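You operate a simulated robot arm through the tools that you are given. There is no shell and no other tool.

Carry out the task below with a simulated two-armed robot. There is one attempt and no reset: what you move stays moved.

JOB
Clamp the loose red wheel in the cart's jig, grease its hub, then free it again.
Fine: grey brush, back in the grease tin; the wheel stays on the jig; leave the other wheels. Set down upright: grey brush. A coat counts when it lies all over at full strength: go over it till it gets no stronger.

It is judged by the outcome, as a careful person would: the job done as asked, and still so three seconds after it is handed in. It fails if anything else is knocked over, pushed out of place, dropped, spilled or broken.

ROBOT AND FRAMES
Two 7-joint arms with three-finger grippers on one trunk that stands fixed in place. Base frame: the origin is at the foot of the trunk, x ahead of it, y to its left, z up; the work surface is at about z = 0.62. Lengths are in m, angles in degrees, forces in N, time in s.
The left shoulder is at [0.03, 0.124, 0.933], the right one opposite. With the tool pointing down near the work surface each hand reaches from about 0.1 to 0.76 m from the base axis, measured 20 degrees to its own side. Payload 2.2 kg a hand.
Tool frame (each hand has its own): the origin (TCP) lies between the finger pads and is the grasp point; the fingertips stand 0.028 m ahead of it; z points along the fingers, y is the line along which they close. Largest opening 0.102 m; the body of the gripper starts 0.071 m behind the TCP.
Orientation is that of the tool frame in the base frame, as [roll, pitch, yaw] about the fixed x, y, z axes, in that order (R = Rz(yaw) Ry(pitch) Rx(roll)). With the fingers straight down and closing along the base's y, the tool's x points along the base's -x, its y along +y and its z along -z.

CONTROLS
- The arms move only by the tool nudge_tool. It takes "left_deltas", "right_deltas" or both (then of equal length, played together; a hand with none holds still); each is text: rows parted by semicolons, each of 7 numbers parted by spaces: the shift along the tool's x, y, z in units of 100 mm (1.0 is 100 mm), then the turn, a rotation vector about the tool's x, y, z in units of 60 degrees (1.0 is 60 degrees), then the finger opening in m, from 0 to 0.102. In form: tx ty tz wx wy wz grip; .... A call has 1 to 20 rows; each row is the pose to reach, as a shift and turn from the pose commanded when the call began, along the tool's axes at that moment. A call with a number of a shift or a turn outside -1 to 1 is refused whole. Rows are played at 5 a second. More than 0.05 m and 8.6 degrees between two rows, or a gripper value outside its range, and nothing of the call is played. A pose out of reach is approached as far as the arm can. The call stops where the force on the tool passes 40 N (or 10 N more than at its start, if that is more) or the arm is blocked; 0.2 s more then pass. Each finger halts on what it meets, pressing with about 42 N; the grip force reading is that of the motor and also rises with nothing between the fingers. The clock runs only during rows and for 0.2 s after the last one: add rows that repeat a pose to give the fingers time. It gives the time, the measured TCP pose, the force on the tool (base axes), the opening and the grip force at its end, in the units of the frame above (readings bear some noise), with the torque about the TCP (base axes, N m) and any sound that the robot's microphone picked up.
- Cameras (640 x 400 px; columns grow to the right, rows downward): "scene" is now at [0.029, 0.0009, 1.653]; the picture's right is [-0.02, -1.00, 0.00], its down [-0.79, 0.02, -0.61] and it looks along [0.61, -0.01, -0.79] (base axes); focal length 321 px, centre (320, 200). "left" rides on the left gripper at [0.072, 0.038, -0.086] in its tool frame; the picture's right is [-0.47, 0.89, 0.00], its down [-0.60, -0.32, -0.73] and it looks along [-0.65, -0.34, 0.68] (tool axes); focal length 256 px, centre (320, 200). "right" rides on the right gripper at [0.069, 0.044, -0.086] in its tool frame; the picture's right is [-0.53, 0.85, 0.00], its down [-0.58, -0.37, -0.73] and it looks along [-0.62, -0.39, 0.68] (tool axes); focal length 256 px, centre (320, 200). There is no depth. A picture from a camera that has moved, and an enlarged one, comes with that camera's place and axes in the base frame and with its lens. The place of the scene camera against the robot may be out by one fixed shift of up to 0.025 m in any direction.
- get_image(camera): a new picture of that camera. The clock stands still meanwhile.
- lift_body(by): slides the trunk up (or, below 0, down) by that many m; the arms and the scene camera ride with it, the base frame stays. It gives what a move gives, with no picture.
- aim_head(pan, tilt): turns the head with the scene camera to pan (to the left, within 143 degrees either way) and tilt (down, from -29 to 69), counted from straight ahead of the robot. It gives what a move gives.
- inspect(camera, box): a new picture of the part [left, top, right, bottom] of that camera's present view, enlarged. The clock stands still meanwhile.
- job_done(): hands the job in; it is judged then, once.

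Nothing tells you positions but the pictures and the camera data. Unless the task says otherwise, let go and move clear before handing in.

The tools are called after "Call:" as name(argument=value, ...) on one line, values as JSON. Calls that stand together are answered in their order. nudge_tool: Moves the arms, as the interface text tells. Its arguments: {"type":"object","properties":{"left_deltas":{"type":"string"},"right_deltas":{"type":"string"}},"required":[]} The other tools are called the same way: lift_body (by) slides the trunk up or down; aim_head (pan, tilt) turns the head that bears the scene camera; get_image (camera) takes a picture; inspect (camera, box) takes an enlarged picture of a part of a camera's view; job_done () hands the job in.

At the start:

```text
t: 0.0
left_tool_pos: [0.5382, 0.1578, 0.9601]
left_orientation: [180.0, 0.1, -180.0]
left_force: [-0.3, 0.6, 0.0]
left_wrist_torque: [-0.03, -0.04, 0.02]
left_width: 0.1024
left_grasp_force: 0.0
right_tool_pos: [0.4878, -0.3904, 1.0301]
right_orientation: [180.0, -0.1, 180.0]
right_force: [0.3, 0.2, -0.8]
right_wrist_torque: [0.01, 0.0, -0.01]
right_width: 0.1019
right_grasp_force: 0.0
trunk travel left (down, up): [-0.175, 0.365]
head pan, tilt: [-1.4, 52.6]
```

scene: 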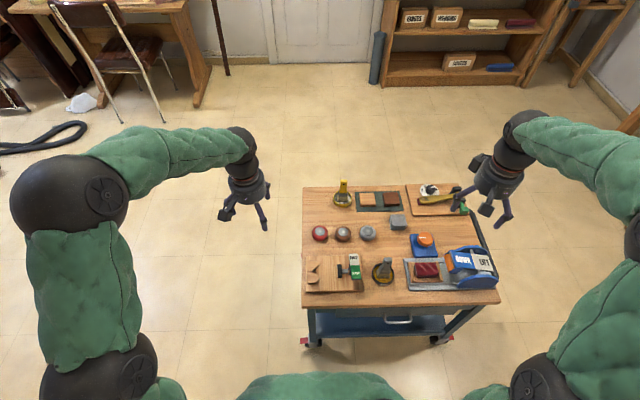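
right: 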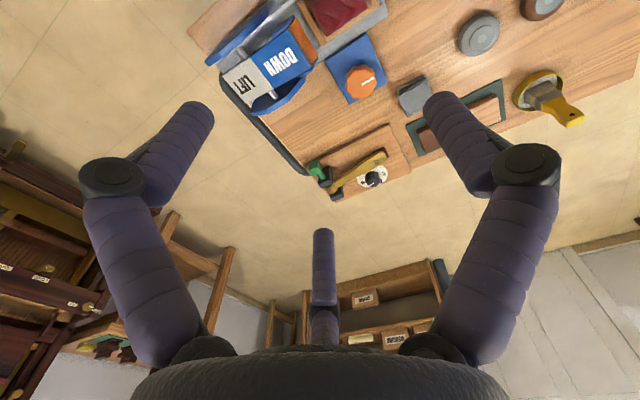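
left: 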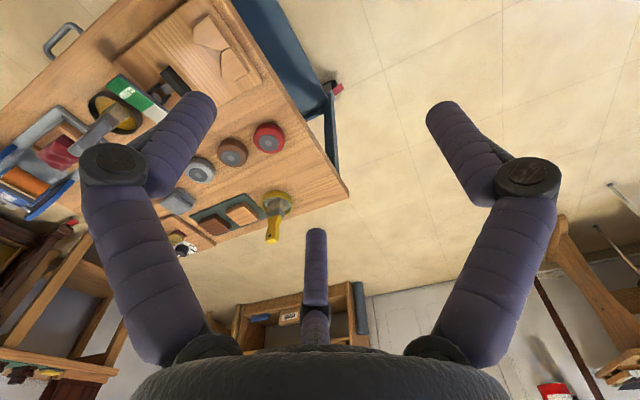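

I see a cart with several wheels, brushes in tins, and devices. I'll look closer at the details before moving anything.

Call:
inspect(camera="scene", box=[290, 170, 400, 310])

Call:
inspect(camera="scene", box=[390, 170, 510, 310])

Call:
inspect(camera="left", box=[0, 0, 350, 260])

Call:
inspect(camera="right", box=[180, 0, 640, 220])

```text
2.86 times, centred on (345, 240) of scene
camera zoom: at [0.029, 0.0009, 1.653], right [-0.02, -1.0, 0.0], down [-0.79, 0.02, -0.61], along [0.61, -0.01, -0.79], focal length 918 px, centre (249, 86)
```

zoom: 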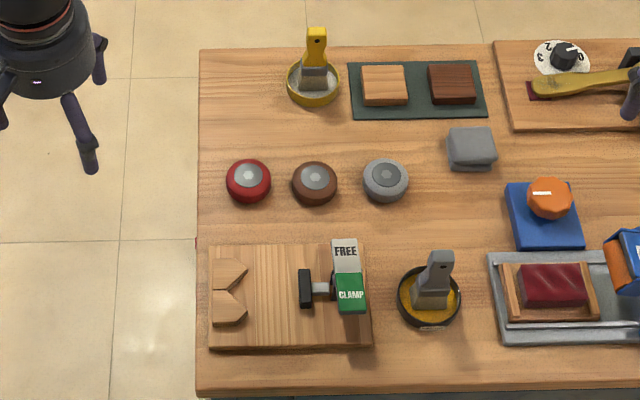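

```text
2.86 times, centred on (450, 240) of scene
camera zoom: at [0.029, 0.0009, 1.653], right [-0.02, -1.0, 0.0], down [-0.79, 0.02, -0.61], along [0.61, -0.01, -0.79], focal length 918 px, centre (-51, 86)
```

zoom: 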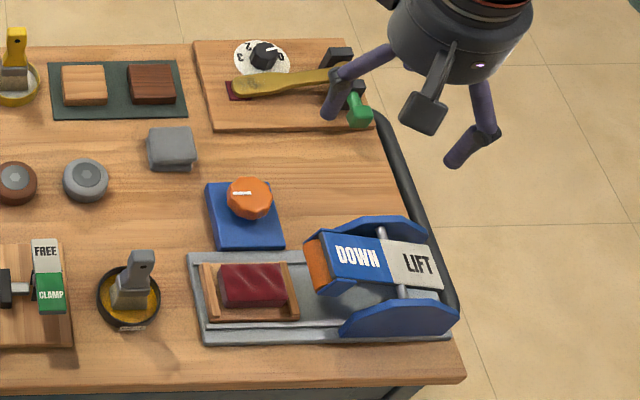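

```text
1.54 times, centred on (175, 130) of left
camera zoom: at [0.4669, 0.1958, 1.0463], right [0.47, 0.89, 0.0], down [0.6, -0.32, 0.73], along [0.65, -0.34, -0.68], focal length 394 px, centre (543, 308)
```

zoom: 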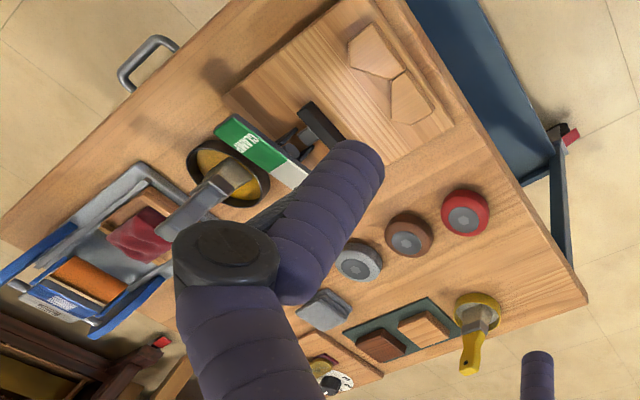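

```text
1.39 times, centred on (410, 110) of right
camera zoom: at [0.4189, -0.3454, 1.1163], right [0.53, 0.85, 0.0], down [0.58, -0.37, 0.73], along [0.62, -0.39, -0.68], focal length 356 px, centre (195, 325)
```

zoom: 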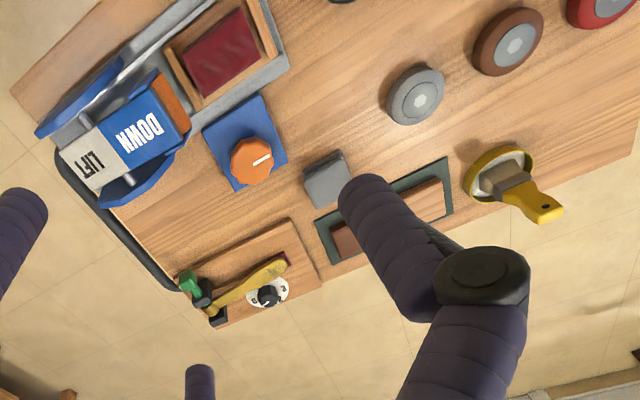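

The cart carries the jig (V-block at left, FREE/CLAMP rocker) with the red wheel behind it near (0.656, -0.007). I'll inspect the grippers, the jig and the tins more closely.

Call:
inspect(camera="scene", box=[210, 120, 290, 240])

Call:
inspect(camera="scene", box=[450, 140, 530, 240])

Call:
inspect(camera="scene", box=[300, 245, 400, 300])

Call:
inspect(camera="left", box=[0, 20, 240, 170])

```text
3.33 times, centred on (250, 180) of scene
camera zoom: at [0.029, 0.0009, 1.653], right [-0.02, -1.0, 0.0], down [-0.79, 0.02, -0.61], along [0.61, -0.01, -0.79], focal length 1072 px, centre (553, 267)
```

zoom: 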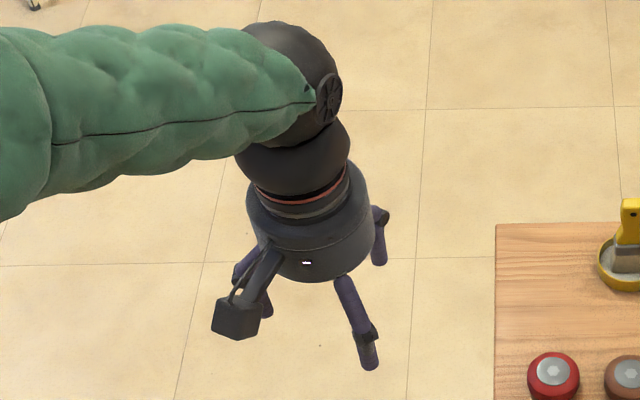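

```text
4.00 times, centred on (490, 190) of scene
camera zoom: at [0.029, 0.0009, 1.653], right [-0.02, -1.0, 0.0], down [-0.79, 0.02, -0.61], along [0.61, -0.01, -0.79], focal length 1286 px, centre (-360, 240)
```

zoom: 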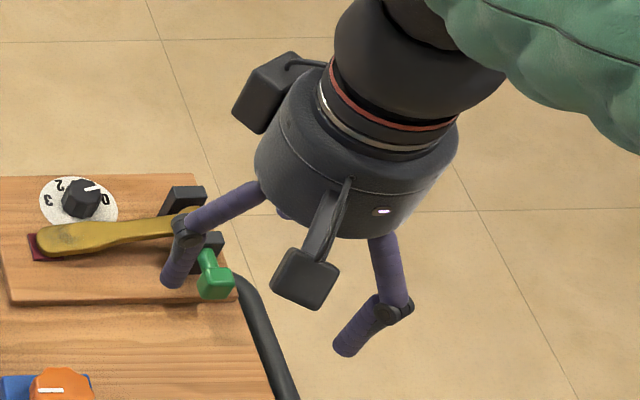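

```text
6.40 times, centred on (350, 272) of scene
camera zoom: at [0.029, 0.0009, 1.653], right [-0.02, -1.0, 0.0], down [-0.79, 0.02, -0.61], along [0.61, -0.01, -0.79], focal length 2057 px, centre (128, -264)
```

zoom: 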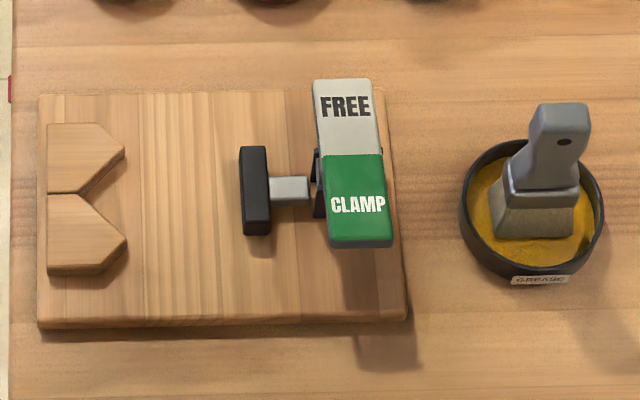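

```text
2.67 times, centred on (120, 95) of left
camera zoom: at [0.4669, 0.1958, 1.0463], right [0.47, 0.89, 0.0], down [0.6, -0.32, 0.73], along [0.65, -0.34, -0.68], focal length 683 px, centre (853, 480)
```

zoom: 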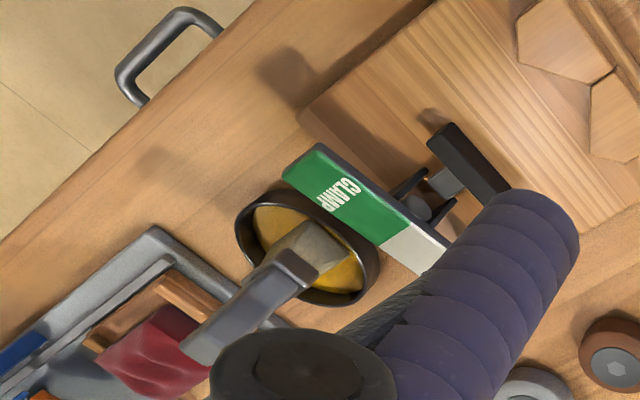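

The grey brush stands in the tin labelled GREASE; the rocker has FREE (far end, down) and CLAMP (near end, raised). The gripper looks three-fingered, so I'll close the left hand in free air and see how it closes.

Call:
nudge_tool(left_deltas="0 0 0 0 0 0 0.04; 0 0 0 0 0 0 0.04; 0 0 0 0 0 0 0.04; 0 0 0 0 0 0 0.04")

Call:
get_image(camera="left")

Call:
inspect(camera="scene", box=[210, 120, 290, 240])

```text
t: 1.0
left_tool_pos: [0.539, 0.156, 0.9596]
left_orientation: [-179.9, 0.0, 180.0]
left_force: [0.1, 0.8, -0.5]
left_wrist_torque: [0.01, 0.01, 0.0]
left_width: 0.0399
left_grasp_force: 0.0
right_tool_pos: [0.4875, -0.39, 1.0304]
right_orientation: [180.0, 0.0, 179.9]
right_force: [0.0, -1.2, 0.4]
right_wrist_torque: [0.03, 0.0, 0.01]
right_width: 0.1021
right_grasp_force: 0.2
trunk travel left (down, up): [-0.175, 0.365]
head pan, tilt: [-1.4, 52.6]
```

```text
taken
camera left: at [0.4669, 0.1958, 1.0463], right [0.47, 0.89, 0.0], down [0.6, -0.32, 0.73], along [0.65, -0.34, -0.68], focal length 256 px, centre (320, 200)
```

left: 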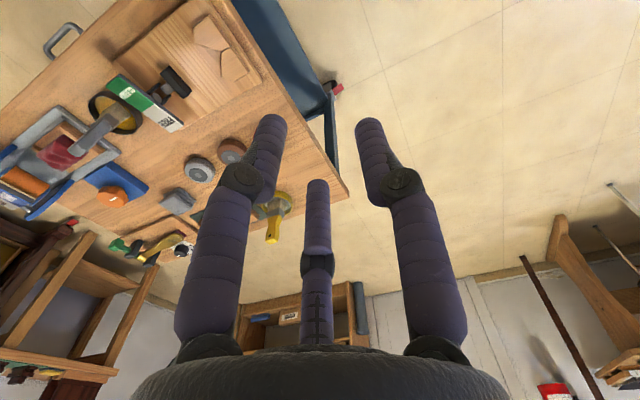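

```text
3.33 times, centred on (250, 180) of scene
camera zoom: at [0.029, 0.0009, 1.653], right [-0.02, -1.0, 0.0], down [-0.79, 0.02, -0.61], along [0.61, -0.01, -0.79], focal length 1072 px, centre (553, 267)
```

zoom: 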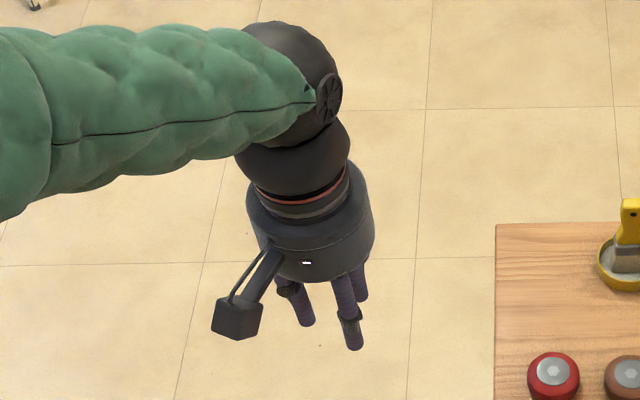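

The visible fingers close radially. I'll move the left hand over the red wheel with the fingers open for a close view.

Call:
nudge_tool(left_deltas="-0.25 -0.25 0.25 0 0 0 0.1; -0.5 -0.5 0.5 0 0 0 0.1; -0.75 -0.75 0.75 0 0 0 0.1; -1 -1 1 0 0 0 0.1; -1 -1 1 0 0 0 0.1")

Call:
nudge_tool(left_deltas="-0.09 -0.31 0.2 0 0 0 0.1; -0.17 -0.63 0.4 0 0 0 0.1; -0.17 -0.63 0.4 0 0 0 0.1")

Call:
get_image(camera="left")

Call:
get_image(camera="scene")

```text
t: 2.2
left_tool_pos: [0.6383, 0.057, 0.8602]
left_orientation: [-179.9, 0.0, -180.0]
left_force: [0.0, -0.7, 0.8]
left_wrist_torque: [0.0, 0.0, -0.03]
left_width: 0.1001
left_grasp_force: 0.0
right_tool_pos: [0.4868, -0.3892, 1.0297]
right_orientation: [180.0, 0.0, 180.0]
right_force: [-0.8, 0.0, 0.3]
right_wrist_torque: [0.01, -0.02, 0.01]
right_width: 0.1022
right_grasp_force: 0.1
trunk travel left (down, up): [-0.175, 0.365]
head pan, tilt: [-1.4, 52.6]
```

```text
t: 3.0
left_tool_pos: [0.6549, -0.006, 0.8187]
left_orientation: [180.0, 0.0, 180.0]
left_force: [0.8, 1.0, -0.5]
left_wrist_torque: [0.0, 0.02, 0.0]
left_width: 0.1001
left_grasp_force: 0.1
right_tool_pos: [0.4867, -0.3896, 1.0298]
right_orientation: [-180.0, -0.1, -180.0]
right_force: [-0.5, -0.9, -0.6]
right_wrist_torque: [0.0, 0.0, 0.0]
right_width: 0.102
right_grasp_force: 0.0
trunk travel left (down, up): [-0.175, 0.365]
head pan, tilt: [-1.4, 52.6]
```

```text
taken
camera left: at [0.5838, 0.0324, 0.9056], right [0.47, 0.89, 0.0], down [0.6, -0.32, 0.73], along [0.65, -0.34, -0.68], focal length 256 px, centre (320, 200)
```

left: 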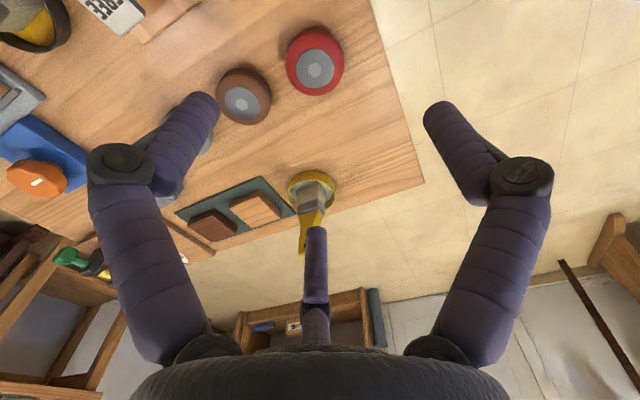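

```text
taken
camera scene: at [0.0287, 0.0013, 1.6531], right [-0.02, -1.0, 0.0], down [-0.79, 0.02, -0.61], along [0.61, -0.01, -0.79], focal length 321 px, centre (320, 200)
```

scene: 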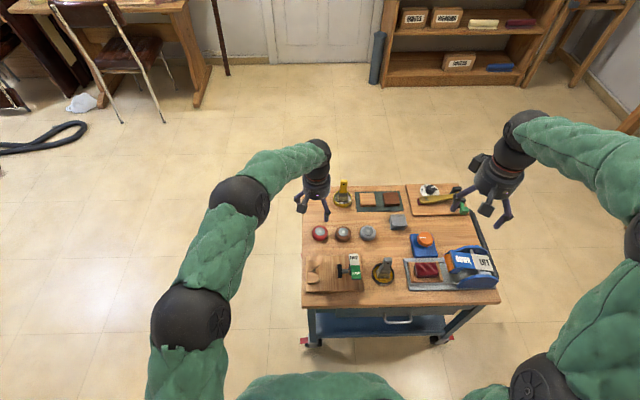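

I'll enlarge the wheel region for accurate triangulation.

Call:
inspect(camera="left", box=[180, 0, 380, 125])

Call:
inspect(camera="scene", box=[300, 210, 400, 272])

```text
3.20 times, centred on (280, 62) of left
camera zoom: at [0.5838, 0.0324, 0.9056], right [0.47, 0.89, 0.0], down [0.6, -0.32, 0.73], along [0.65, -0.34, -0.68], focal length 819 px, centre (448, 640)
```

zoom: 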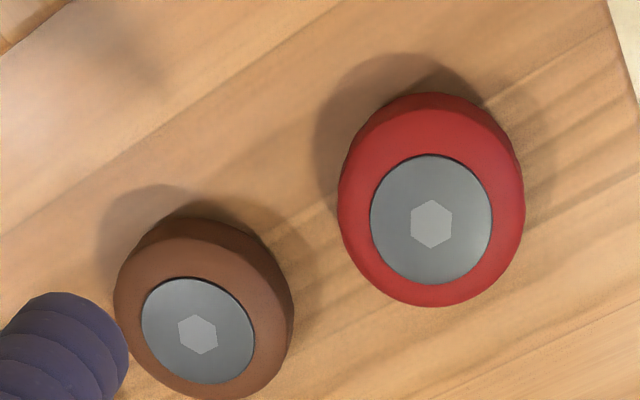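

```text
6.40 times, centred on (350, 241) of scene
camera zoom: at [0.0287, 0.0013, 1.6531], right [-0.02, -1.0, 0.0], down [-0.79, 0.02, -0.61], along [0.61, -0.01, -0.79], focal length 2057 px, centre (128, -62)
```

zoom: 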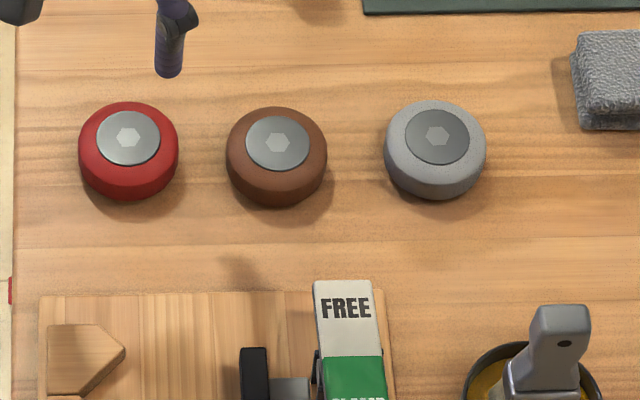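

The wheel appears near (0.664, -0.016). I'll turn the left hand 90° about vertical so the fingers close along x, and move it to the free strip by the table's left edge to check the table height and whether the extra visual finger is real.

Call:
nudge_tool(left_deltas="0.04 0.1 0.05 0 0 0.125 0.1; 0.09 0.2 0.1 0 0 0.25 0.1; 0.13 0.3 0.15 0 0 0.375 0.1; 0.17 0.4 0.2 0 0 0.5 0.1; 0.22 0.5 0.25 0 0 0.625 0.1; 0.26 0.6 0.3 0 0 0.75 0.1; 0.3 0.7 0.35 0 0 0.875 0.1; 0.35 0.81 0.4 0 0 1.0 0.1")

Call:
nudge_tool(left_deltas="0 0 0 0 0 0.125 0.1; 0 0 0 0 0 0.25 0.1; 0 0 0 0 0 0.375 0.1; 0 0 0 0 0 0.5 0.1; 0 0 0 0 0 0.5 0.1")

Call:
get_image(camera="left")

Call:
get_image(camera="scene")

```text
t: 4.8
left_tool_pos: [0.6212, 0.0753, 0.7782]
left_orientation: [-180.0, 0.0, 119.9]
left_force: [-0.3, -0.4, -0.3]
left_wrist_torque: [0.02, -0.01, 0.0]
left_width: 0.1002
left_grasp_force: 0.1
right_tool_pos: [0.4879, -0.3897, 1.0289]
right_orientation: [-180.0, -0.1, 180.0]
right_force: [1.4, 1.2, 0.3]
right_wrist_torque: [0.0, -0.01, 0.01]
right_width: 0.102
right_grasp_force: 0.1
trunk travel left (down, up): [-0.175, 0.365]
head pan, tilt: [-1.4, 52.6]
```

```text
t: 6.0
left_tool_pos: [0.6199, 0.0744, 0.7804]
left_orientation: [180.0, -0.1, 90.0]
left_force: [0.4, 0.1, -0.7]
left_wrist_torque: [0.02, -0.02, -0.03]
left_width: 0.0999
left_grasp_force: 0.1
right_tool_pos: [0.4874, -0.3891, 1.0284]
right_orientation: [-179.9, -0.1, 180.0]
right_force: [-0.1, -0.2, 0.1]
right_wrist_torque: [0.02, 0.0, -0.02]
right_width: 0.1022
right_grasp_force: 0.2
trunk travel left (down, up): [-0.175, 0.365]
head pan, tilt: [-1.4, 52.6]
```

```text
taken
camera left: at [0.6591, 0.1479, 0.8661], right [0.88, -0.47, 0.0], down [-0.32, -0.6, 0.73], along [-0.34, -0.65, -0.68], focal length 256 px, centre (320, 200)
```

left: 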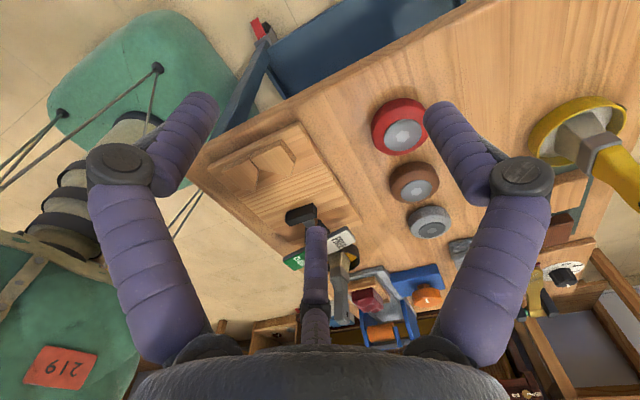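

```text
taken
camera scene: at [0.029, 0.0009, 1.653], right [-0.02, -1.0, 0.0], down [-0.79, 0.02, -0.61], along [0.61, -0.01, -0.79], focal length 321 px, centre (320, 200)
```

scene: 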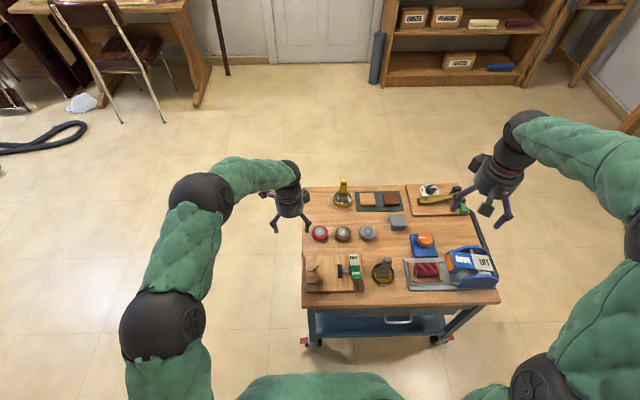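

The wheel hub triangulates to about (0.667, -0.018, 0.641). Now I lower the open hand gently off the table's left edge: the two stated fingers should pass outside the edge, and only a real third finger would touch.

Call:
nudge_tool(left_deltas="0 0 0.4 0 0 0 0.1; 0 0 0.8 0 0 0 0.1; 0 0 1.0 0 0 0 0.1")

Call:
get_image(camera="left")

Call:
inspect(camera="scene", box=[250, 180, 380, 300])

```text
t: 6.8
left_tool_pos: [0.6211, 0.0749, 0.6792]
left_orientation: [180.0, 0.1, 89.9]
left_force: [0.2, -0.4, -0.5]
left_wrist_torque: [-0.04, -0.01, 0.01]
left_width: 0.1
left_grasp_force: 0.0
right_tool_pos: [0.4881, -0.3886, 1.0294]
right_orientation: [180.0, 0.0, -180.0]
right_force: [-0.3, -0.5, -0.6]
right_wrist_torque: [0.01, -0.01, -0.01]
right_width: 0.102
right_grasp_force: 0.0
trunk travel left (down, up): [-0.175, 0.365]
head pan, tilt: [-1.4, 52.6]
```

```text
taken
camera left: at [0.6585, 0.1477, 0.7658], right [0.89, -0.47, 0.0], down [-0.32, -0.6, 0.73], along [-0.34, -0.65, -0.68], focal length 256 px, centre (320, 200)
```

left: 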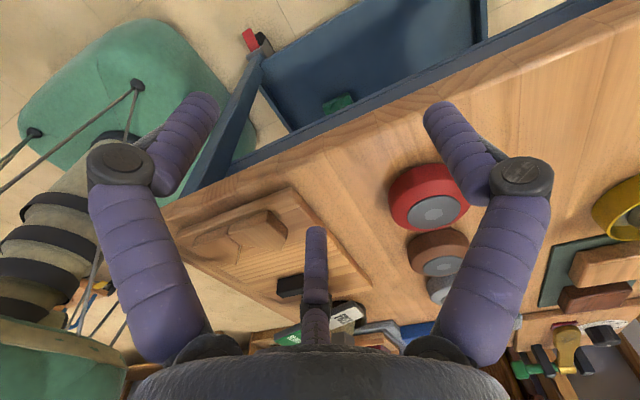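

```text
3.33 times, centred on (315, 240) of scene
camera zoom: at [0.0293, 0.0009, 1.653], right [-0.02, -1.0, 0.0], down [-0.79, 0.02, -0.61], along [0.61, -0.01, -0.79], focal length 1072 px, centre (337, 67)
```

zoom: 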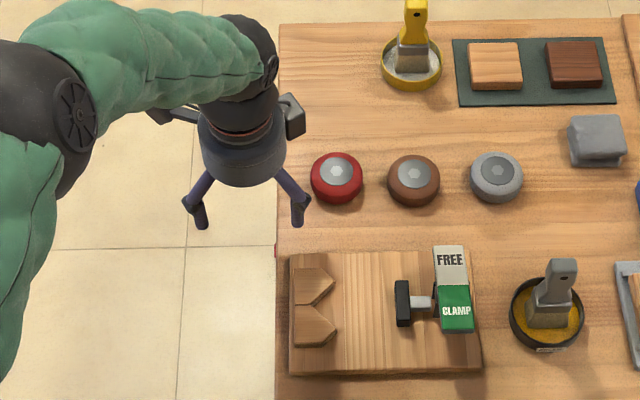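

Call:
nudge_tool(left_deltas="0 0 0.06 0 0 0 0.1; 0 0 0.12 0 0 0 0.1; 0 0 0.18 0 0 0 0.1; 0 0 0.24 0 0 0 0.1; 0 0 0.28 0 0 0 0.1; 0 0 0.31 0 0 0 0.1; 0 0 0.34 0 0 0 0.1; 0 0 0.37 0 0 0 0.1; 0 0 0.4 0 0 0 0.1; 0 0 0.43 0 0 0 0.1; 0 0 0.46 0 0 0 0.1; 0 0 0.49 0 0 0 0.1")

Call:
inspect(camera="scene", box=[250, 180, 380, 300])

```text
t: 9.4
left_tool_pos: [0.6207, 0.0743, 0.6334]
left_orientation: [179.8, 0.0, 90.1]
left_force: [-8.1, -0.1, 23.0]
left_wrist_torque: [-1.27, 0.87, -0.54]
left_width: 0.1027
left_grasp_force: 1.6
right_tool_pos: [0.4852, -0.3894, 1.03]
right_orientation: [179.9, 0.2, 180.0]
right_force: [0.6, -0.2, 0.1]
right_wrist_torque: [0.05, 0.01, -0.02]
right_width: 0.1018
right_grasp_force: 0.0
trunk travel left (down, up): [-0.175, 0.365]
head pan, tilt: [-1.4, 52.6]
```

```text
3.33 times, centred on (315, 240) of scene
camera zoom: at [0.0261, 0.0007, 1.6534], right [-0.02, -1.0, 0.0], down [-0.79, 0.02, -0.61], along [0.61, -0.01, -0.79], focal length 1072 px, centre (337, 67)
```

zoom: 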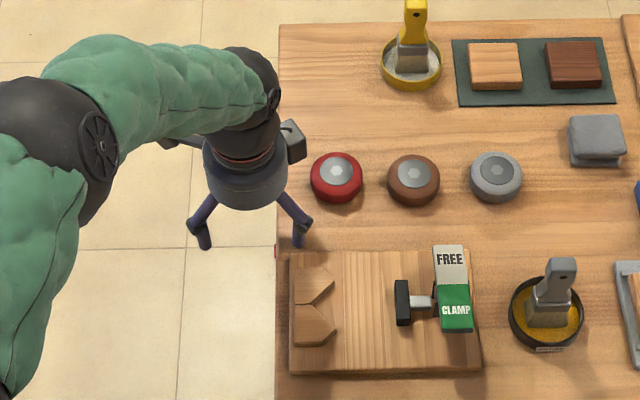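

The contact torque places the touch exactly at the visible third finger, so the hand really has three fingers closing radially. The table lies near z≈0.605-0.61. I'll back up and look at the jig from this side.

Call:
nudge_tool(left_deltas="0 0 -0.2 0 0 0 0.1; 0 0 -0.4 0 0 0 0.1; 0 0 -0.4 0 0 0 0.1")

Call:
inspect(camera="left", box=[160, 100, 420, 340])

Call:
inspect(camera="left", box=[360, 100, 640, 340])

Call:
inspect(camera="scene", box=[290, 240, 400, 305])

```text
t: 10.2
left_tool_pos: [0.6201, 0.0738, 0.6702]
left_orientation: [179.8, 0.0, 89.9]
left_force: [-0.2, 0.0, -0.5]
left_wrist_torque: [0.01, -0.02, 0.04]
left_width: 0.1
left_grasp_force: 0.1
right_tool_pos: [0.4871, -0.3884, 1.0298]
right_orientation: [-180.0, 0.0, 180.0]
right_force: [0.1, 0.1, 0.7]
right_wrist_torque: [-0.02, 0.02, 0.01]
right_width: 0.1019
right_grasp_force: 0.1
trunk travel left (down, up): [-0.175, 0.365]
head pan, tilt: [-1.4, 52.6]
```

```text
1.67 times, centred on (290, 220) of left
camera zoom: at [0.6584, 0.1477, 0.7574], right [0.89, -0.47, 0.0], down [-0.32, -0.6, 0.73], along [-0.34, -0.65, -0.68], focal length 427 px, centre (370, 167)
```

zoom: 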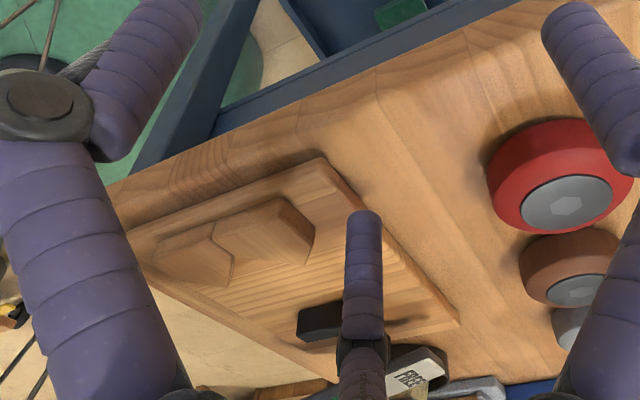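

```text
1.67 times, centred on (500, 220) of left
camera zoom: at [0.6584, 0.1477, 0.7574], right [0.89, -0.47, 0.0], down [-0.32, -0.6, 0.73], along [-0.34, -0.65, -0.68], focal length 427 px, centre (20, 167)
```

zoom: 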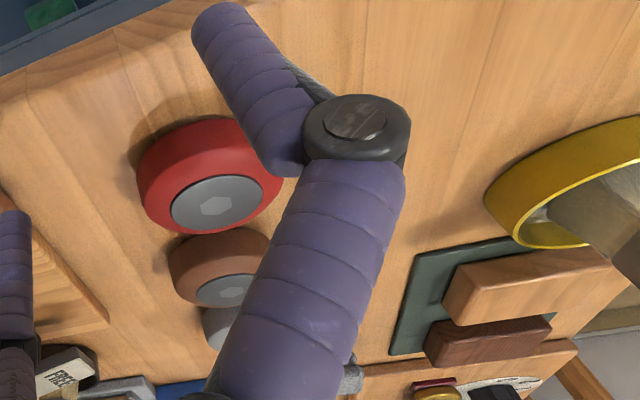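

```text
5.82 times, centred on (345, 272) of scene
camera zoom: at [0.0289, 0.0009, 1.653], right [-0.02, -1.0, 0.0], down [-0.79, 0.02, -0.61], along [0.61, -0.01, -0.79], focal length 1870 px, centre (174, -222)
```

zoom: 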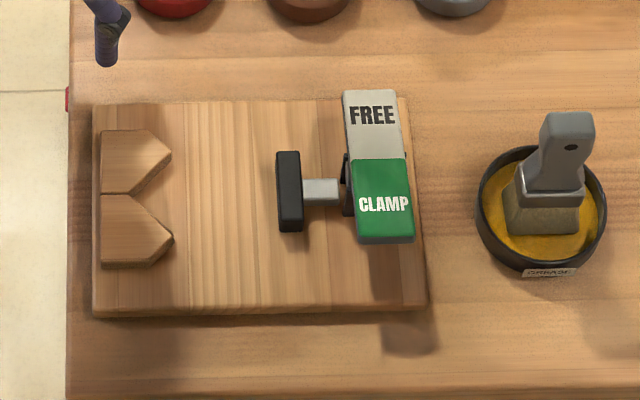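

The hand is a true three-finger centring gripper (fingers at tool azimuths 90°, 210°, 330°). The original yaw of 180 suits the jig, so I'll raise, rotate back and look at the jig from above.

Call:
nudge_tool(left_deltas="0 0 -0.4 0 0 -0.125 0.1; 0 0 -0.8 0 0 -0.25 0.1; -0.1 -0.1 -1 0 0 -0.375 0.1; -0.25 -0.25 -1 0 0 -0.5 0.1; -0.4 -0.4 -1 0 0 -0.625 0.1; -0.6 -0.6 -1 0 0 -0.75 0.1; -0.75 -0.8 -1 0 0 -0.875 0.1; -0.9 -1 -1 0 0 -1 0.1")

Call:
nudge_tool(left_deltas="0 0 -0.1 0 0 -0.125 0.1; 0 0 -0.2 0 0 -0.25 0.1; 0 0 -0.3 0 0 -0.375 0.1; 0 0 -0.3 0 0 -0.5 0.1; 0 0 -0.3 0 0 -0.5 0.1")

Call:
get_image(camera="left")

Call:
inspect(camera="left", box=[180, 0, 440, 162])

```text
t: 12.0
left_tool_pos: [0.5207, -0.0157, 0.7702]
left_orientation: [-180.0, 0.1, 150.1]
left_force: [-0.2, 1.5, -0.5]
left_wrist_torque: [0.01, -0.02, -0.03]
left_width: 0.1001
left_grasp_force: 0.0
right_tool_pos: [0.4873, -0.3896, 1.0292]
right_orientation: [179.9, 0.0, 179.9]
right_force: [0.5, 0.2, 0.8]
right_wrist_torque: [0.05, 0.0, 0.01]
right_width: 0.1019
right_grasp_force: 0.1
trunk travel left (down, up): [-0.175, 0.365]
head pan, tilt: [-1.4, 52.6]
```

```text
t: 13.2
left_tool_pos: [0.5211, -0.0153, 0.801]
left_orientation: [179.9, 0.0, -179.9]
left_force: [0.7, -0.3, -1.2]
left_wrist_torque: [0.01, -0.01, -0.02]
left_width: 0.1
left_grasp_force: 0.0
right_tool_pos: [0.4876, -0.3906, 1.0295]
right_orientation: [180.0, 0.1, -179.9]
right_force: [-0.5, -0.8, 0.1]
right_wrist_torque: [-0.04, 0.01, 0.0]
right_width: 0.102
right_grasp_force: 0.1
trunk travel left (down, up): [-0.175, 0.365]
head pan, tilt: [-1.4, 52.6]
```

```text
taken
camera left: at [0.4486, 0.0237, 0.8876], right [0.46, 0.89, 0.0], down [0.6, -0.32, 0.73], along [0.65, -0.34, -0.68], focal length 256 px, centre (320, 200)
```

left: 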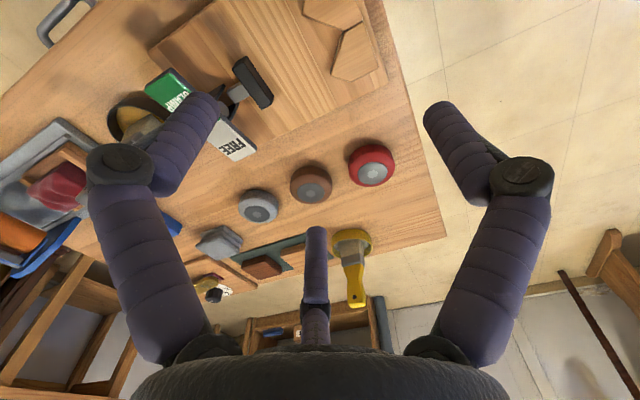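

```text
2.46 times, centred on (310, 81) of left
camera zoom: at [0.4486, 0.0237, 0.8876], right [0.46, 0.89, 0.0], down [0.6, -0.32, 0.73], along [0.65, -0.34, -0.68], focal length 630 px, centre (345, 493)
```

zoom: 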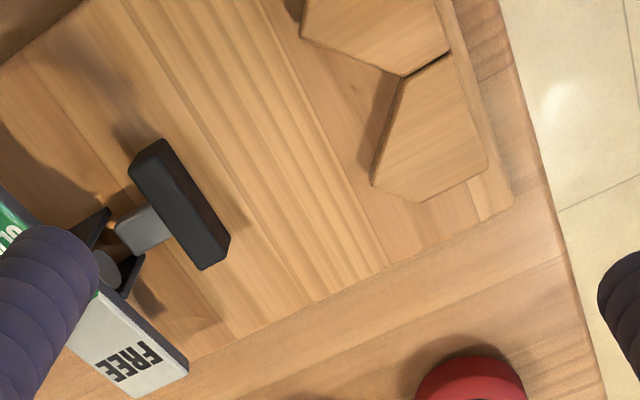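

V-notch apex is about (0.511, 0.012), tips at x≈0.485/0.536; pad face at y≈-0.07. I'll shift back for a second view to triangulate heights.

Call:
nudge_tool(left_deltas="0.3 0 0 0 0 0 0.1; 0.6 0 0 0 0 0 0.1; 0.9 0 0 0 0 0 0.1; 1 0 0 0 0 0 0.1; 1 0 0 0 0 0 0.1")

Call:
get_image(camera="left")

Call:
inspect(camera="left", box=[200, 40, 440, 190])

```text
t: 14.4
left_tool_pos: [0.4201, -0.0144, 0.8015]
left_orientation: [-180.0, 0.0, 180.0]
left_force: [-0.2, -0.1, -0.3]
left_wrist_torque: [-0.02, -0.01, -0.01]
left_width: 0.1002
left_grasp_force: 0.0
right_tool_pos: [0.4892, -0.3896, 1.0295]
right_orientation: [-180.0, 0.0, 180.0]
right_force: [0.1, 0.6, -0.2]
right_wrist_torque: [-0.01, 0.02, 0.02]
right_width: 0.1021
right_grasp_force: 0.1
trunk travel left (down, up): [-0.175, 0.365]
head pan, tilt: [-1.4, 52.6]
```

```text
taken
camera left: at [0.3489, 0.0242, 0.8876], right [0.47, 0.89, 0.0], down [0.6, -0.32, 0.73], along [0.65, -0.34, -0.68], focal length 256 px, centre (320, 200)
```

left: 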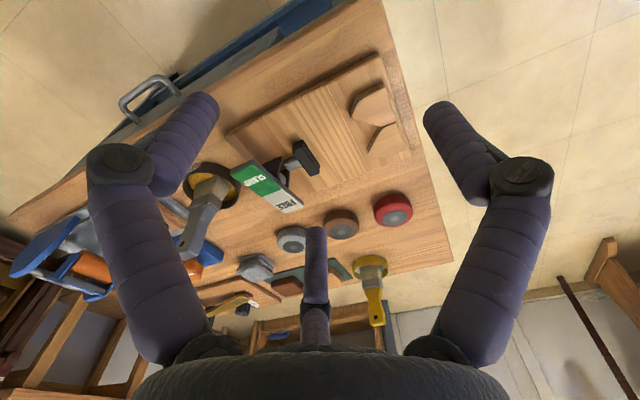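

```text
2.67 times, centred on (320, 115) of left
camera zoom: at [0.3489, 0.0242, 0.8876], right [0.47, 0.89, 0.0], down [0.6, -0.32, 0.73], along [0.65, -0.34, -0.68], focal length 683 px, centre (320, 427)
```

zoom: 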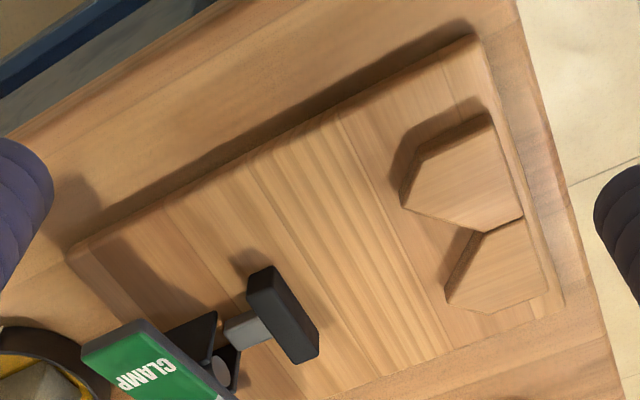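

Call:
inspect(camera="left", box=[225, 130, 345, 220])

Call:
inspect(camera="left", box=[330, 170, 450, 260])

Call:
inspect(camera="left", box=[150, 140, 300, 260])

```text
4.44 times, centred on (285, 175) of left
camera zoom: at [0.3489, 0.0242, 0.8876], right [0.47, 0.89, 0.0], down [0.6, -0.32, 0.73], along [0.65, -0.34, -0.68], focal length 1138 px, centre (476, 311)
```

zoom: 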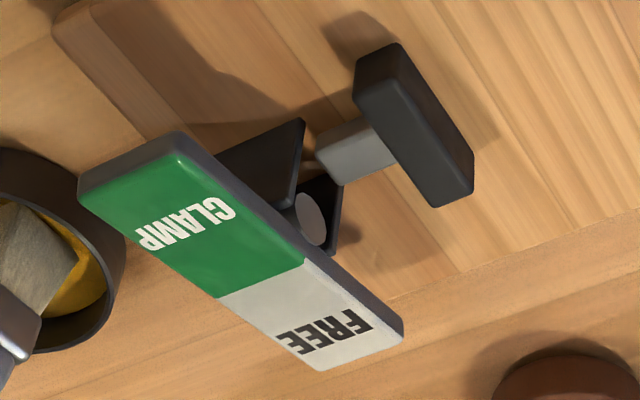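

```text
4.44 times, centred on (390, 215) of left
camera zoom: at [0.3489, 0.0242, 0.8876], right [0.47, 0.89, 0.0], down [0.6, -0.32, 0.73], along [0.65, -0.34, -0.68], focal length 1138 px, centre (9, 133)
```

zoom: 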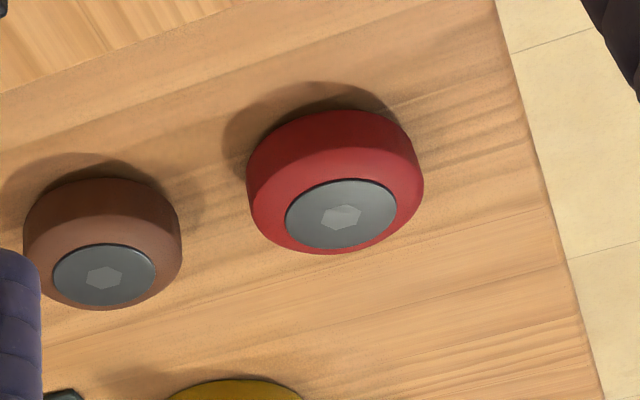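

```text
3.33 times, centred on (225, 200) of left
camera zoom: at [0.3489, 0.0242, 0.8876], right [0.47, 0.89, 0.0], down [0.6, -0.32, 0.73], along [0.65, -0.34, -0.68], focal length 853 px, centre (637, 200)
```

zoom: 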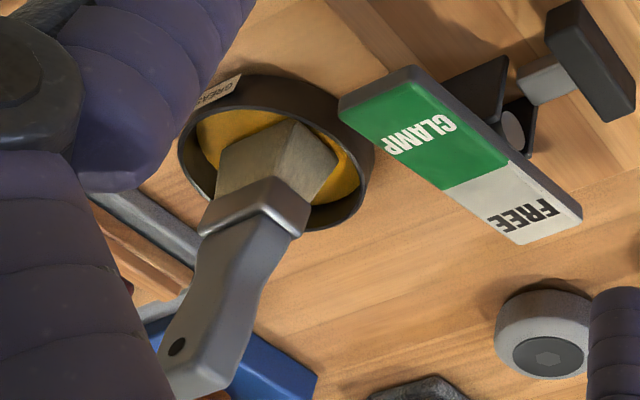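

The V top is about z 0.642, hub top about 0.645 on the table, seat centre near (0.511, -0.029). I'll now go above the red wheel to pick it.

Call:
nudge_tool(left_deltas="-0.4 0 0 0 0 0 0.09; -0.8 0 0 0 0 0 0.09; -1 0 0 0 0 0 0.09")

Call:
nudge_tool(left_deltas="-0.4 0 0 0 0 0 0.09; -0.8 0 0 0 0 0 0.09; -1 0 0 0 0 0 0.09")

Call:
nudge_tool(left_deltas="-0.25 -0.01 0.2 0 0 0 0.09; -0.45 -0.02 0.5 0 0 0 0.09; -0.45 -0.02 0.8 0 0 0 0.09; -0.45 -0.02 0.8 0 0 0 0.09")

Call:
get_image(camera="left")

Call:
inspect(camera="scene", box=[280, 180, 380, 270])

```text
t: 15.2
left_tool_pos: [0.5219, -0.0152, 0.801]
left_orientation: [-179.9, 0.0, 180.0]
left_force: [-0.1, 1.1, 0.6]
left_wrist_torque: [0.02, 0.05, -0.01]
left_width: 0.0899
left_grasp_force: 0.1
right_tool_pos: [0.4862, -0.3897, 1.0294]
right_orientation: [180.0, 0.0, -180.0]
right_force: [0.0, 1.1, 0.7]
right_wrist_torque: [0.02, 0.04, -0.01]
right_width: 0.1021
right_grasp_force: 0.1
trunk travel left (down, up): [-0.175, 0.365]
head pan, tilt: [-1.4, 52.6]
```

```text
t: 16.0
left_tool_pos: [0.6205, -0.015, 0.8003]
left_orientation: [179.9, -0.2, -180.0]
left_force: [0.0, 0.1, 0.1]
left_wrist_torque: [0.01, 0.02, -0.01]
left_width: 0.0901
left_grasp_force: 0.1
right_tool_pos: [0.4882, -0.3894, 1.0292]
right_orientation: [180.0, 0.1, 179.9]
right_force: [0.1, -1.0, -0.6]
right_wrist_torque: [0.04, 0.01, 0.01]
right_width: 0.1021
right_grasp_force: 0.0
trunk travel left (down, up): [-0.175, 0.365]
head pan, tilt: [-1.4, 52.6]
```

```text
t: 17.0
left_tool_pos: [0.6646, -0.0179, 0.7224]
left_orientation: [-179.9, 0.0, -180.0]
left_force: [-0.5, 0.6, 0.1]
left_wrist_torque: [0.01, 0.0, 0.0]
left_width: 0.0902
left_grasp_force: 0.1
right_tool_pos: [0.4874, -0.3903, 1.0299]
right_orientation: [180.0, 0.0, 179.9]
right_force: [0.2, 0.7, 0.5]
right_wrist_torque: [0.0, 0.0, 0.0]
right_width: 0.1018
right_grasp_force: 0.0
trunk travel left (down, up): [-0.175, 0.365]
head pan, tilt: [-1.4, 52.6]
```

```text
taken
camera left: at [0.5933, 0.0211, 0.8079], right [0.47, 0.89, 0.0], down [0.6, -0.32, 0.73], along [0.65, -0.34, -0.68], focal length 256 px, centre (320, 200)
```

left: 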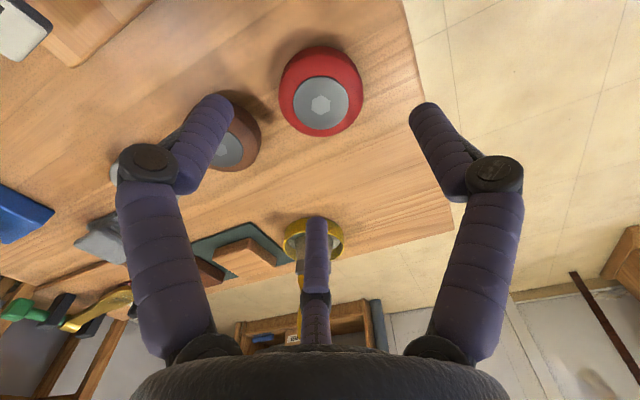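

```text
4.44 times, centred on (330, 225) of scene
camera zoom: at [0.0287, 0.0008, 1.6531], right [-0.02, -1.0, 0.0], down [-0.79, 0.02, -0.61], along [0.61, -0.01, -0.79], focal length 1429 px, centre (276, 89)
```

zoom: 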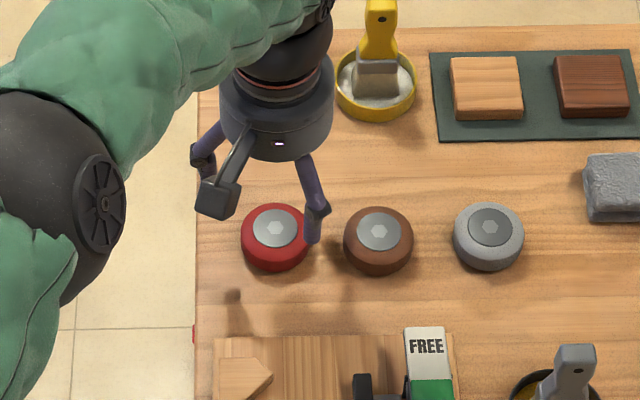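

The wheel is centred under the hand within about 1 mm. I descend to TCP z≈0.656.

Call:
nudge_tool(left_deltas="0 0.005 0.3 0 0 0 0.09; 0 0.005 0.5 0 0 0 0.09; 0 0.005 0.6 0 0 0 0.09; 0 0.005 0.655 0 0 0 0.09; 0 0.005 0.655 0 0 0 0.09")

Call:
get_image(camera="left")

Call:
inspect(camera="scene", box=[290, 190, 370, 260])

```text
t: 18.2
left_tool_pos: [0.6668, -0.0167, 0.6548]
left_orientation: [179.9, 0.0, 180.0]
left_force: [-0.4, 0.3, -1.3]
left_wrist_torque: [-0.02, -0.01, -0.03]
left_width: 0.0899
left_grasp_force: 0.1
right_tool_pos: [0.4874, -0.3892, 1.0309]
right_orientation: [180.0, 0.0, 180.0]
right_force: [-0.1, -1.1, -0.1]
right_wrist_torque: [-0.02, 0.0, 0.0]
right_width: 0.1018
right_grasp_force: 0.1
trunk travel left (down, up): [-0.175, 0.365]
head pan, tilt: [-1.4, 52.6]
```

```text
taken
camera left: at [0.5937, 0.022, 0.7417], right [0.47, 0.89, 0.0], down [0.6, -0.32, 0.73], along [0.65, -0.34, -0.68], focal length 256 px, centre (320, 200)
```

left: 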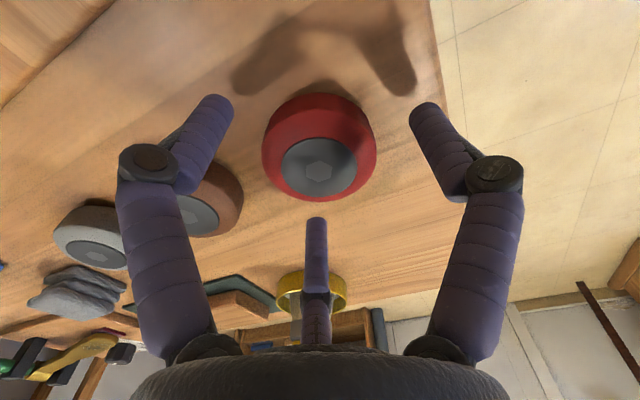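

```text
5.71 times, centred on (330, 225) of scene
camera zoom: at [0.029, 0.0008, 1.653], right [-0.02, -1.0, 0.0], down [-0.79, 0.02, -0.61], along [0.61, -0.01, -0.79], focal length 1837 px, centre (263, 57)
```

zoom: 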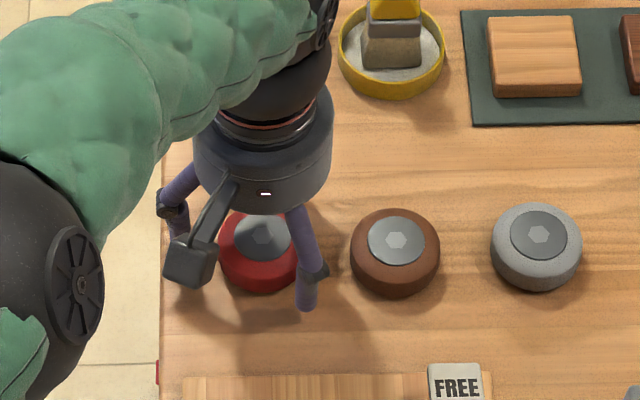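

Centred well. Closing the fingers on the red wheel.

Call:
nudge_tool(left_deltas="0 0 0 0 0 0 0.07; 0 0 0 0 0 0 0.06; 0 0 0 0 0 0 0.05; 0 0 0 0 0 0 0.045; 0 0 0 0 0 0 0.045; 0 0 0 0 0 0 0.045")

Call:
get_image(camera="left")

```text
t: 19.6
left_tool_pos: [0.666, -0.0168, 0.6564]
left_orientation: [179.9, 0.0, 179.9]
left_force: [-2.6, -0.1, 2.5]
left_wrist_torque: [0.02, 0.14, -0.03]
left_width: 0.0567
left_grasp_force: 41.7
right_tool_pos: [0.4869, -0.3905, 1.0295]
right_orientation: [179.9, 0.1, -180.0]
right_force: [0.1, -0.9, 0.2]
right_wrist_torque: [-0.03, -0.03, 0.02]
right_width: 0.1018
right_grasp_force: 0.0
trunk travel left (down, up): [-0.175, 0.365]
head pan, tilt: [-1.4, 52.6]
```

```text
taken
camera left: at [0.5934, 0.022, 0.7421], right [0.47, 0.89, 0.0], down [0.6, -0.32, 0.73], along [0.65, -0.34, -0.68], focal length 256 px, centre (320, 200)
```

left: 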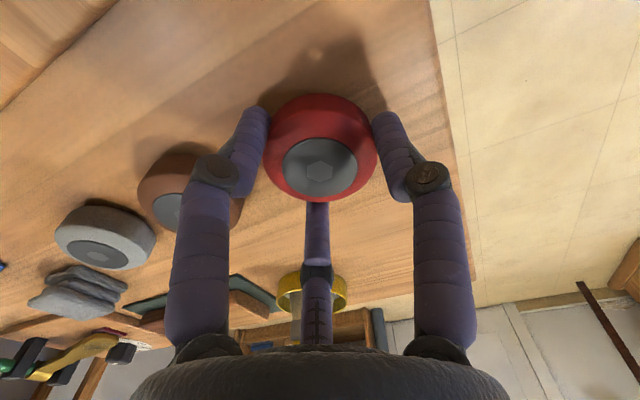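

Gripped at 0.0567 m. Lifting slowly.

Call:
nudge_tool(left_deltas="0 0 -0.1 0 0 0 0.045; 0 0 -0.2 0 0 0 0.045; 0 0 -0.4 0 0 0 0.045; 0 0 -0.6 0 0 0 0.045; 0 0 -0.6 0 0 0 0.045")

Call:
get_image(camera="left")

Call:
inspect(camera="scene", box=[280, 180, 400, 300])

```text
t: 20.8
left_tool_pos: [0.6648, -0.0171, 0.715]
left_orientation: [179.9, -0.1, 180.0]
left_force: [0.6, -0.2, -1.6]
left_wrist_torque: [0.02, 0.02, -0.02]
left_width: 0.0564
left_grasp_force: 42.6
right_tool_pos: [0.4879, -0.3895, 1.03]
right_orientation: [-180.0, 0.0, 179.9]
right_force: [-0.4, 0.3, -0.4]
right_wrist_torque: [0.0, 0.02, -0.01]
right_width: 0.102
right_grasp_force: 0.0
trunk travel left (down, up): [-0.175, 0.365]
head pan, tilt: [-1.4, 52.6]
```

```text
taken
camera left: at [0.5936, 0.0217, 0.8018], right [0.47, 0.89, 0.0], down [0.6, -0.32, 0.73], along [0.65, -0.34, -0.68], focal length 256 px, centre (320, 200)
```

left: 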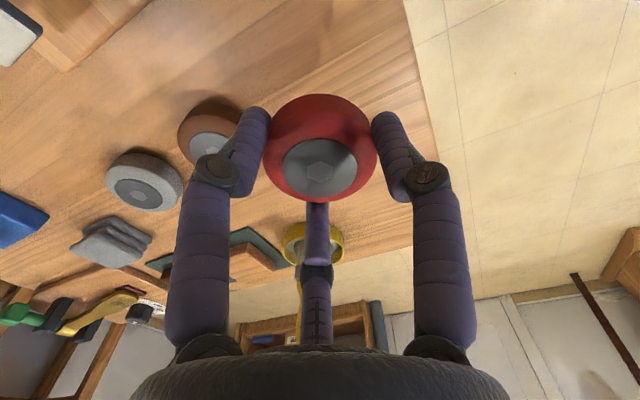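

```text
3.33 times, centred on (340, 240) of scene
camera zoom: at [0.0293, 0.0008, 1.653], right [-0.02, -1.0, 0.0], down [-0.79, 0.02, -0.61], along [0.61, -0.01, -0.79], focal length 1072 px, centre (253, 67)
```

zoom: 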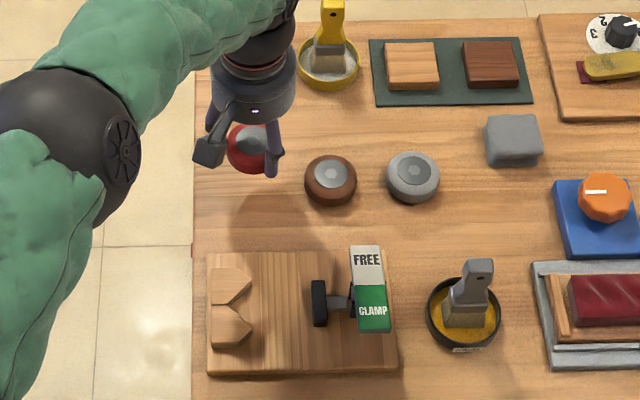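

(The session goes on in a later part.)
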